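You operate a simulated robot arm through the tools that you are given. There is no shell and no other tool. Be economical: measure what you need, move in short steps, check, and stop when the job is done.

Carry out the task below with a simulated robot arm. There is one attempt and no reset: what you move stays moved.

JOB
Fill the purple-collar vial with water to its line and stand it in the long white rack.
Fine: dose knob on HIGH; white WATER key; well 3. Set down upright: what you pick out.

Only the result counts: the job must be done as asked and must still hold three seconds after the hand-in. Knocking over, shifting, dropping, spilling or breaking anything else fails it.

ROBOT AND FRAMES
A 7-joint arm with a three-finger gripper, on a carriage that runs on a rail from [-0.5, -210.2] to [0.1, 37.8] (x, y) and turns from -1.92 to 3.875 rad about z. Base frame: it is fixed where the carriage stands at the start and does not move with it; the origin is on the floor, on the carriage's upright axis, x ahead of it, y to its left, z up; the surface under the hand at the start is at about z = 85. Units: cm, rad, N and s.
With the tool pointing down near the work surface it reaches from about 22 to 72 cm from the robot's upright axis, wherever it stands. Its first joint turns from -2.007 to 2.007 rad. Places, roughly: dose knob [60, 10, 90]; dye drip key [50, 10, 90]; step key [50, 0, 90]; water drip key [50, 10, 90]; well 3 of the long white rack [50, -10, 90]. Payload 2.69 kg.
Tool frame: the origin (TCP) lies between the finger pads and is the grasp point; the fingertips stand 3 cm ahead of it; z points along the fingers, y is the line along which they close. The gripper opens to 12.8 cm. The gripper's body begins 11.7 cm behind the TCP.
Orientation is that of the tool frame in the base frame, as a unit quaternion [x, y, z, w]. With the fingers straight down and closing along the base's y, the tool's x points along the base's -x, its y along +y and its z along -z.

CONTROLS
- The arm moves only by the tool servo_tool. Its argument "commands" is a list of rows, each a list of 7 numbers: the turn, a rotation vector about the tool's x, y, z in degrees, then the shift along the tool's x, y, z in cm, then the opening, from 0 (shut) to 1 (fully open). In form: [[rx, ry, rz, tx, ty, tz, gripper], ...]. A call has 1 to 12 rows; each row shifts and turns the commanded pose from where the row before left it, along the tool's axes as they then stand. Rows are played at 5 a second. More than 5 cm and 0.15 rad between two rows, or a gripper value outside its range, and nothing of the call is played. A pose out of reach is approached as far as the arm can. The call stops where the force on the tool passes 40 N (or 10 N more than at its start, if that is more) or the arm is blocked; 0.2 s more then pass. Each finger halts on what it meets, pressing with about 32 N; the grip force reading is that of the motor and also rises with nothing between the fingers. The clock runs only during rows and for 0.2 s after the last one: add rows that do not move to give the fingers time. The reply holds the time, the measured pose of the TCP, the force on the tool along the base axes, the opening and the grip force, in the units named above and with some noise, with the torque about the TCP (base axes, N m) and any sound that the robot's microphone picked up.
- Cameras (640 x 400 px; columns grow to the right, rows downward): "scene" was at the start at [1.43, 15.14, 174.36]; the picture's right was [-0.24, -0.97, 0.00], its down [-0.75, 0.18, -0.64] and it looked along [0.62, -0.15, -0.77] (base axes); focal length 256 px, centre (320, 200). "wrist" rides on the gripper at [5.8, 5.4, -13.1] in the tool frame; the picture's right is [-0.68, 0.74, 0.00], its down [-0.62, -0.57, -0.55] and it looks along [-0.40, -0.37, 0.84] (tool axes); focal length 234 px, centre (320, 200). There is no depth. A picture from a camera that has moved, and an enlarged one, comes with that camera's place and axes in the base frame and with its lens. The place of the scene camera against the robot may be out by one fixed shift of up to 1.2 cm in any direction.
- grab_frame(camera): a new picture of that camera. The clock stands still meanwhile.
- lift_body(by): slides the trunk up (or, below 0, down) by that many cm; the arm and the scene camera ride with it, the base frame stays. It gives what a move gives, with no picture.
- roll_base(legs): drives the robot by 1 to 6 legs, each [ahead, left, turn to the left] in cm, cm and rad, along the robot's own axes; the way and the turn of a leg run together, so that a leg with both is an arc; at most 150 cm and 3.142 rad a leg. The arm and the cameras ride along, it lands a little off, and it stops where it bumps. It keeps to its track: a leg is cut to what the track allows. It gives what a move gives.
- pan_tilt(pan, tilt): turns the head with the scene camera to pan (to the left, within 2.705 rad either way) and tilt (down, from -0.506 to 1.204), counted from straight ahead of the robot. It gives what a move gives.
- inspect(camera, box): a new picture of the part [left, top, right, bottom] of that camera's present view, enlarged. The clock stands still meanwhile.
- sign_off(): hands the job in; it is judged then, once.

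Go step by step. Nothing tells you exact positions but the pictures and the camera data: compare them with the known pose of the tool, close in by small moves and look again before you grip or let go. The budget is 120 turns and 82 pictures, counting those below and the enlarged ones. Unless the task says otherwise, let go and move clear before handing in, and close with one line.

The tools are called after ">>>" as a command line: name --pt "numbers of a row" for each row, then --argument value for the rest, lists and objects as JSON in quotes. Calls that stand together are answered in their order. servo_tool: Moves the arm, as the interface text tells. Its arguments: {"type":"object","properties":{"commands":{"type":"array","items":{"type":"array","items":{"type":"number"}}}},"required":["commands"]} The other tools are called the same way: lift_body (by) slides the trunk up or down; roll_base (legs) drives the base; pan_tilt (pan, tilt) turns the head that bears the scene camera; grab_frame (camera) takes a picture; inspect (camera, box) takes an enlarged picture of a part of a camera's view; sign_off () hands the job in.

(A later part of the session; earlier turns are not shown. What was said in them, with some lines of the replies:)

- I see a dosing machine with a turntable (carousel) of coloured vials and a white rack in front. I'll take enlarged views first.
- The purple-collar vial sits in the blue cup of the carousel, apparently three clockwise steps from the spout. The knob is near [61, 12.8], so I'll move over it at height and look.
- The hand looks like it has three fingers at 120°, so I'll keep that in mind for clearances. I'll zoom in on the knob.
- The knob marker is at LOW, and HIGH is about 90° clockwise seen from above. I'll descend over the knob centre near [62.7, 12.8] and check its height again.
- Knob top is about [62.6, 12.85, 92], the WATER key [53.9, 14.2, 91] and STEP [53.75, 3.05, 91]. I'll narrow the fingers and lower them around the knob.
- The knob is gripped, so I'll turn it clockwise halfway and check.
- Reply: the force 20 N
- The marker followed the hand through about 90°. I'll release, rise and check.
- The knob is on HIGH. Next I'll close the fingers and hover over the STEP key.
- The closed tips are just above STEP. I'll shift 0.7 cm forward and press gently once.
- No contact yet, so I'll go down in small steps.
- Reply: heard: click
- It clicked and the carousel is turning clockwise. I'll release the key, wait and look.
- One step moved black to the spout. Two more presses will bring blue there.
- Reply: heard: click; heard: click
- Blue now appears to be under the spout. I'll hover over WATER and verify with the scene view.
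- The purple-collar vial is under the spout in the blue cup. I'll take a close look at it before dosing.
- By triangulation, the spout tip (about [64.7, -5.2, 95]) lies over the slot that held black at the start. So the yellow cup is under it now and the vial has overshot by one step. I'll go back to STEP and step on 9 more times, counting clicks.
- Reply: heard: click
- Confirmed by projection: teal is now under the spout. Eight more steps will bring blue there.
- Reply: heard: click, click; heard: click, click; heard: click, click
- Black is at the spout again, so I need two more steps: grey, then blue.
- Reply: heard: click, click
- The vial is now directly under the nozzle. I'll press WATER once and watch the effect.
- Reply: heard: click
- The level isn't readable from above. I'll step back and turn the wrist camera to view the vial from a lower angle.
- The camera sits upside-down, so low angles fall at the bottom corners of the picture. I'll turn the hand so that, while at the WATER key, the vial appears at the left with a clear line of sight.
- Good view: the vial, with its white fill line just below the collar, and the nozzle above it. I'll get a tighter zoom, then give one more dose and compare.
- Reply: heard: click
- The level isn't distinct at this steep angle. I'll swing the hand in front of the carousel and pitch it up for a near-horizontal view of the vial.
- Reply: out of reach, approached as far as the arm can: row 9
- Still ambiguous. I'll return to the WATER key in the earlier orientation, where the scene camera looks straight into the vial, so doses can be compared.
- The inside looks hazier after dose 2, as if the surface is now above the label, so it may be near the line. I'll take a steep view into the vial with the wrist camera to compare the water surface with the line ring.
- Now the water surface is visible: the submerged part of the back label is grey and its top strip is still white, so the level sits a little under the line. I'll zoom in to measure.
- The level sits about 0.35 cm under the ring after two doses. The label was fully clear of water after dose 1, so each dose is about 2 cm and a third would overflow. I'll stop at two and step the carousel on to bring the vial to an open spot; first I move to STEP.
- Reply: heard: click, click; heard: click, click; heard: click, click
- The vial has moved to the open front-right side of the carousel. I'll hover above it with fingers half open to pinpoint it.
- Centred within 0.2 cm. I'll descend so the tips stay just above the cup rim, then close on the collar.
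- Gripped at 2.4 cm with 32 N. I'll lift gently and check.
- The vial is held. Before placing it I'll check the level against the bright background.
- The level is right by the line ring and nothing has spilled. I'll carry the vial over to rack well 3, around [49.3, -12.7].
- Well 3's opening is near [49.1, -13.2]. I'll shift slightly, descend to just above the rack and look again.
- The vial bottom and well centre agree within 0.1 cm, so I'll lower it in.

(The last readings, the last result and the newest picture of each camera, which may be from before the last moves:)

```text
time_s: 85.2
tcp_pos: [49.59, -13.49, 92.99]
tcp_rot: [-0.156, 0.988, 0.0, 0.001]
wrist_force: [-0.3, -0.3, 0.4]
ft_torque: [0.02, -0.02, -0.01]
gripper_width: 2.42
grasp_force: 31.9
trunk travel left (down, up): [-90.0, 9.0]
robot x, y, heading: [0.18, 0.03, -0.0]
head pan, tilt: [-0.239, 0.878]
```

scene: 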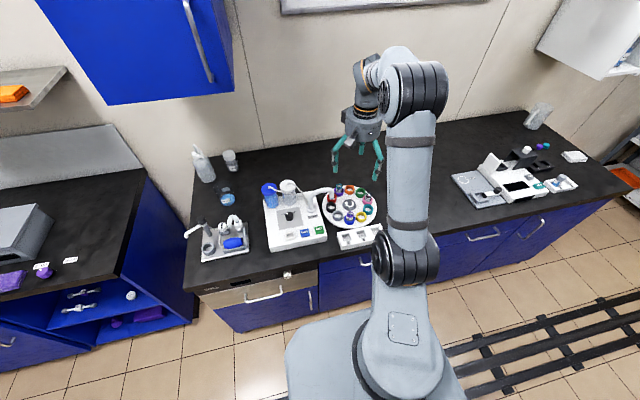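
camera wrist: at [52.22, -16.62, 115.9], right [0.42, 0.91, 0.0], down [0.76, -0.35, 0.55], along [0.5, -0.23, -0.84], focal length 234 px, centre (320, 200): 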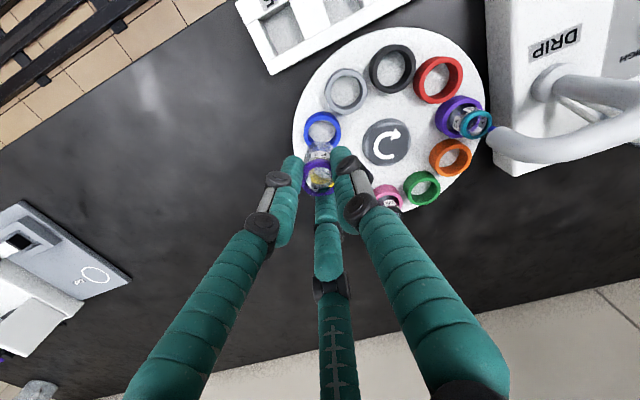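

>>> servo_tool --pt "0 0 0 0 0 0.2 0.14" --pt "0 0 0 0 0 0 0.14"

>>> inspect --camera "wrist" --box '[250, 90, 400, 200]'

```text
time_s: 85.8
tcp_pos: [49.56, -13.45, 92.79]
tcp_rot: [-0.155, 0.988, 0.0, 0.001]
wrist_force: [0.0, 0.6, 0.0]
ft_torque: [0.0, 0.0, -0.01]
gripper_width: 2.41
grasp_force: 31.9
trunk travel left (down, up): [-90.0, 9.0]
robot x, y, heading: [-0.27, 0.15, -0.002]
head pan, tilt: [-0.239, 0.878]
```

```text
3.64 times, centred on (325, 145) of wrist
camera zoom: at [42.26, -10.19, 105.96], right [0.42, 0.91, 0.0], down [0.76, -0.35, 0.55], along [0.5, -0.23, -0.84], focal length 852 px, centre (302, 400)
```

zoom: 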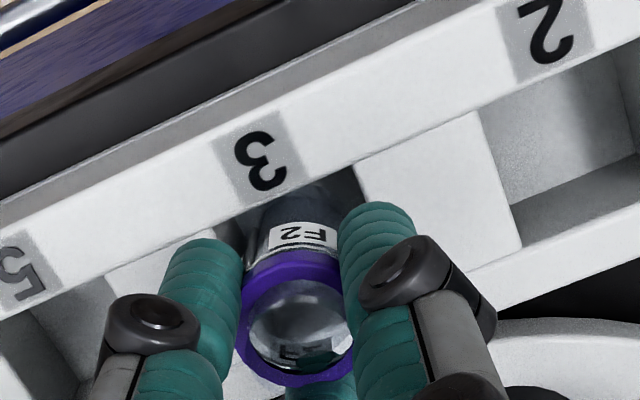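

>>> servo_tool --pt "0 0 0 0 0 0.15 0.14" --pt "0 0 0 0 0 0.15 0.14" --pt "0 0 0 0 0 0 0.14"

```text
time_s: 86.6
tcp_pos: [49.5, -13.5, 92.59]
tcp_rot: [-0.156, 0.988, 0.0, 0.001]
wrist_force: [0.3, -0.8, -0.3]
ft_torque: [-0.03, 0.02, 0.0]
gripper_width: 2.41
grasp_force: 31.9
trunk travel left (down, up): [-90.0, 9.0]
robot x, y, heading: [-0.27, -0.21, 0.003]
head pan, tilt: [-0.239, 0.878]
```

>>> servo_tool --pt "0 0 0 0 0 0.15 0.14" --pt "0 0 0 0 0 0.15 0.14" --pt "0 0 0 0 0 0 0.14"

```text
time_s: 87.4
tcp_pos: [49.5, -13.37, 92.16]
tcp_rot: [-0.156, 0.988, 0.0, 0.001]
wrist_force: [-0.2, 0.6, -0.2]
ft_torque: [-0.02, -0.03, -0.01]
gripper_width: 2.41
grasp_force: 31.8
trunk travel left (down, up): [-90.0, 9.0]
robot x, y, heading: [-0.19, 0.29, -0.002]
head pan, tilt: [-0.239, 0.878]
```

>>> servo_tool --pt "0 0 0 0 0 0.15 0.14" --pt "0 0 0 0 0 0 0.14"

>>> inspect --camera "wrist" --box '[250, 90, 400, 200]'

```text
time_s: 88.0
tcp_pos: [49.56, -13.4, 92.02]
tcp_rot: [-0.156, 0.988, 0.0, 0.001]
wrist_force: [-0.1, 0.2, -1.3]
ft_torque: [-0.02, 0.01, -0.02]
gripper_width: 2.41
grasp_force: 32.2
trunk travel left (down, up): [-90.0, 9.0]
robot x, y, heading: [0.19, 0.15, 0.0]
head pan, tilt: [-0.239, 0.878]
```

```text
3.64 times, centred on (325, 145) of wrist
camera zoom: at [42.3, -10.16, 105.25], right [0.42, 0.91, 0.0], down [0.76, -0.35, 0.55], along [0.5, -0.23, -0.84], focal length 852 px, centre (302, 400)
```

zoom: 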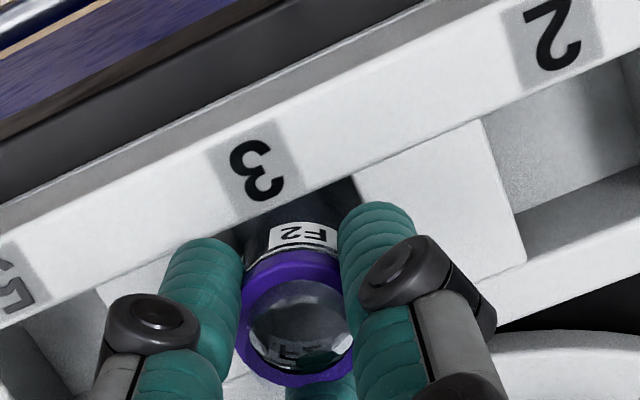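

>>> servo_tool --pt "0 0 0 0 0 0.15 0.14" --pt "0 0 0 0 0 0.1 0.14" --pt "0 0 0 0 0 0 0.14"

```text
time_s: 88.8
tcp_pos: [49.5, -13.45, 91.89]
tcp_rot: [-0.155, 0.988, 0.0, 0.001]
wrist_force: [0.1, -1.4, 8.9]
ft_torque: [-0.17, 0.05, 0.02]
gripper_width: 2.4
grasp_force: 32.0
trunk travel left (down, up): [-90.0, 9.0]
robot x, y, heading: [-0.4, 0.33, -0.001]
head pan, tilt: [-0.239, 0.878]
```

Contact at 9 N: the vial is on the well floor. I'll relieve the pressure slightly, open and check.

>>> servo_tool --pt "0 0 0 0 0 -0.1 0.16" --pt "0 0 0 0 0 0 0.2" --pt "0 0 0 0 0 0 0.26" --pt "0 0 0 0 0 0 0.32" --pt "0 0 0 0 0 0 0.32"

>>> inspect --camera "wrist" --box '[250, 90, 400, 200]'

```text
time_s: 90.0
tcp_pos: [49.62, -13.44, 91.97]
tcp_rot: [-0.156, 0.988, 0.0, 0.001]
wrist_force: [-0.1, 0.1, 0.1]
ft_torque: [0.02, -0.02, 0.01]
gripper_width: 4.09
grasp_force: 0.1
trunk travel left (down, up): [-90.0, 9.0]
robot x, y, heading: [-0.06, 0.14, -0.001]
head pan, tilt: [-0.239, 0.878]
```

```text
3.64 times, centred on (325, 145) of wrist
camera zoom: at [42.32, -10.17, 105.1], right [0.42, 0.91, 0.0], down [0.76, -0.35, 0.55], along [0.5, -0.23, -0.84], focal length 852 px, centre (302, 400)
```

zoom: 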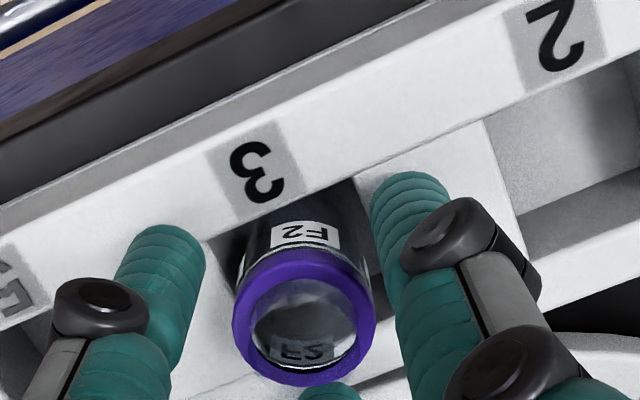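

The vial stands in well 3. I'll withdraw straight up and check.

>>> servo_tool --pt "0 0 0 0 0 -1 0.36" --pt "0 0 0 0 0 -2 0.36" --pt "0 0 0 0 0 -3 0.36" --pt "0 0 0 0 0 -4 0.36" --pt "0 0 0 0 0 -4 0.36" --pt "0 0 0 -3 3 0 0.36" --pt "0 0 0 0 0 0 0.36"

>>> grab_frame --camera "wrist"

>>> inspect --camera "scene" --box '[250, 165, 400, 260]'

```text
time_s: 91.6
tcp_pos: [51.49, -9.82, 106.08]
tcp_rot: [-0.155, 0.988, 0.001, 0.002]
wrist_force: [-0.5, 0.0, -0.1]
ft_torque: [0.07, -0.05, -0.05]
gripper_width: 4.62
grasp_force: 0.1
trunk travel left (down, up): [-90.0, 9.0]
robot x, y, heading: [-0.07, -0.02, -0.004]
head pan, tilt: [-0.239, 0.878]
```

```text
8 pictures are left
camera wrist: at [44.19, -6.58, 119.28], right [0.42, 0.91, 0.0], down [0.76, -0.35, 0.55], along [0.5, -0.23, -0.84], focal length 234 px, centre (320, 200)
```

wrist: 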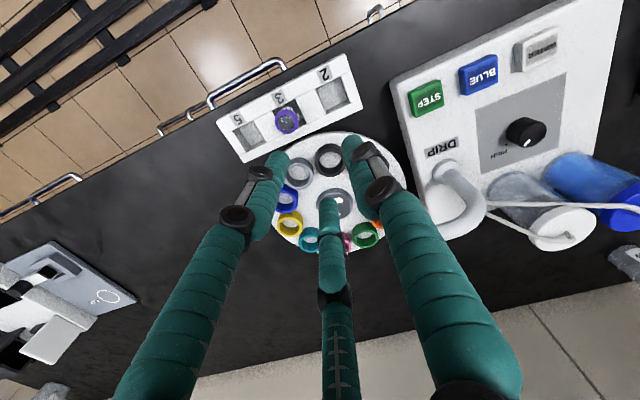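

```text
4.21 times, centred on (325, 212) of scene
camera zoom: at [1.24, 14.9, 174.39], right [-0.24, -0.97, 0.0], down [-0.75, 0.18, -0.64], along [0.62, -0.15, -0.77], focal length 1079 px, centre (299, 147)
```

zoom: 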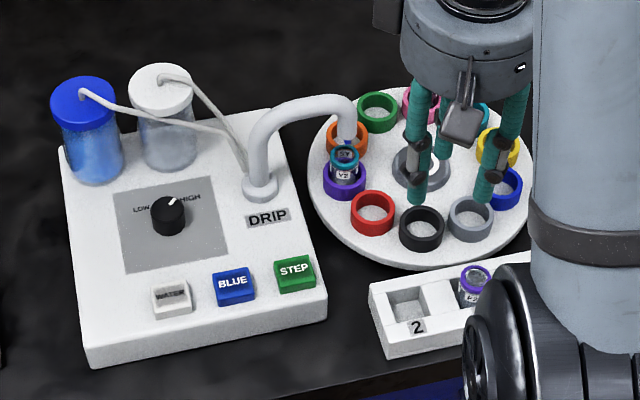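

>>> inspect --camera "wrist" --box '[275, 105, 303, 137]'

```text
12.50 times, centred on (289, 121) of wrist
camera zoom: at [44.19, -6.58, 119.28], right [0.42, 0.91, 0.0], down [0.76, -0.35, 0.55], along [0.5, -0.23, -0.84], focal length 2927 px, centre (708, 1188)
```

zoom: 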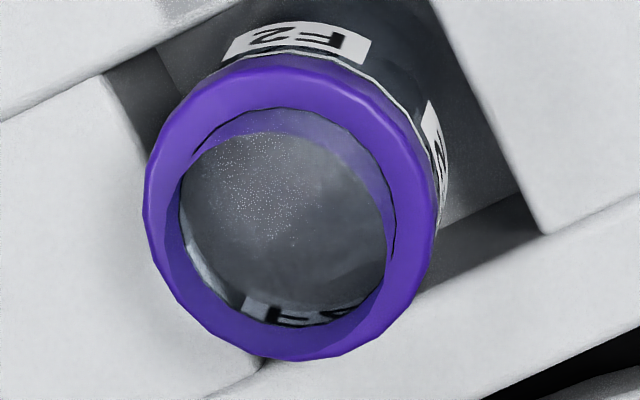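

The vial stands upright in well 3 with the water near its line. The knob is on HIGH and the hand is clear, so I'm handing in.

>>> sign_off

```text
The job is handed in.
```

The purple-collar vial holds two HIGH doses of water, up to about 0.1–0.4 cm below its line as best I could read it, and stands upright in well 3 of the long white rack. I did not add a third dose because I expected it to overflow.
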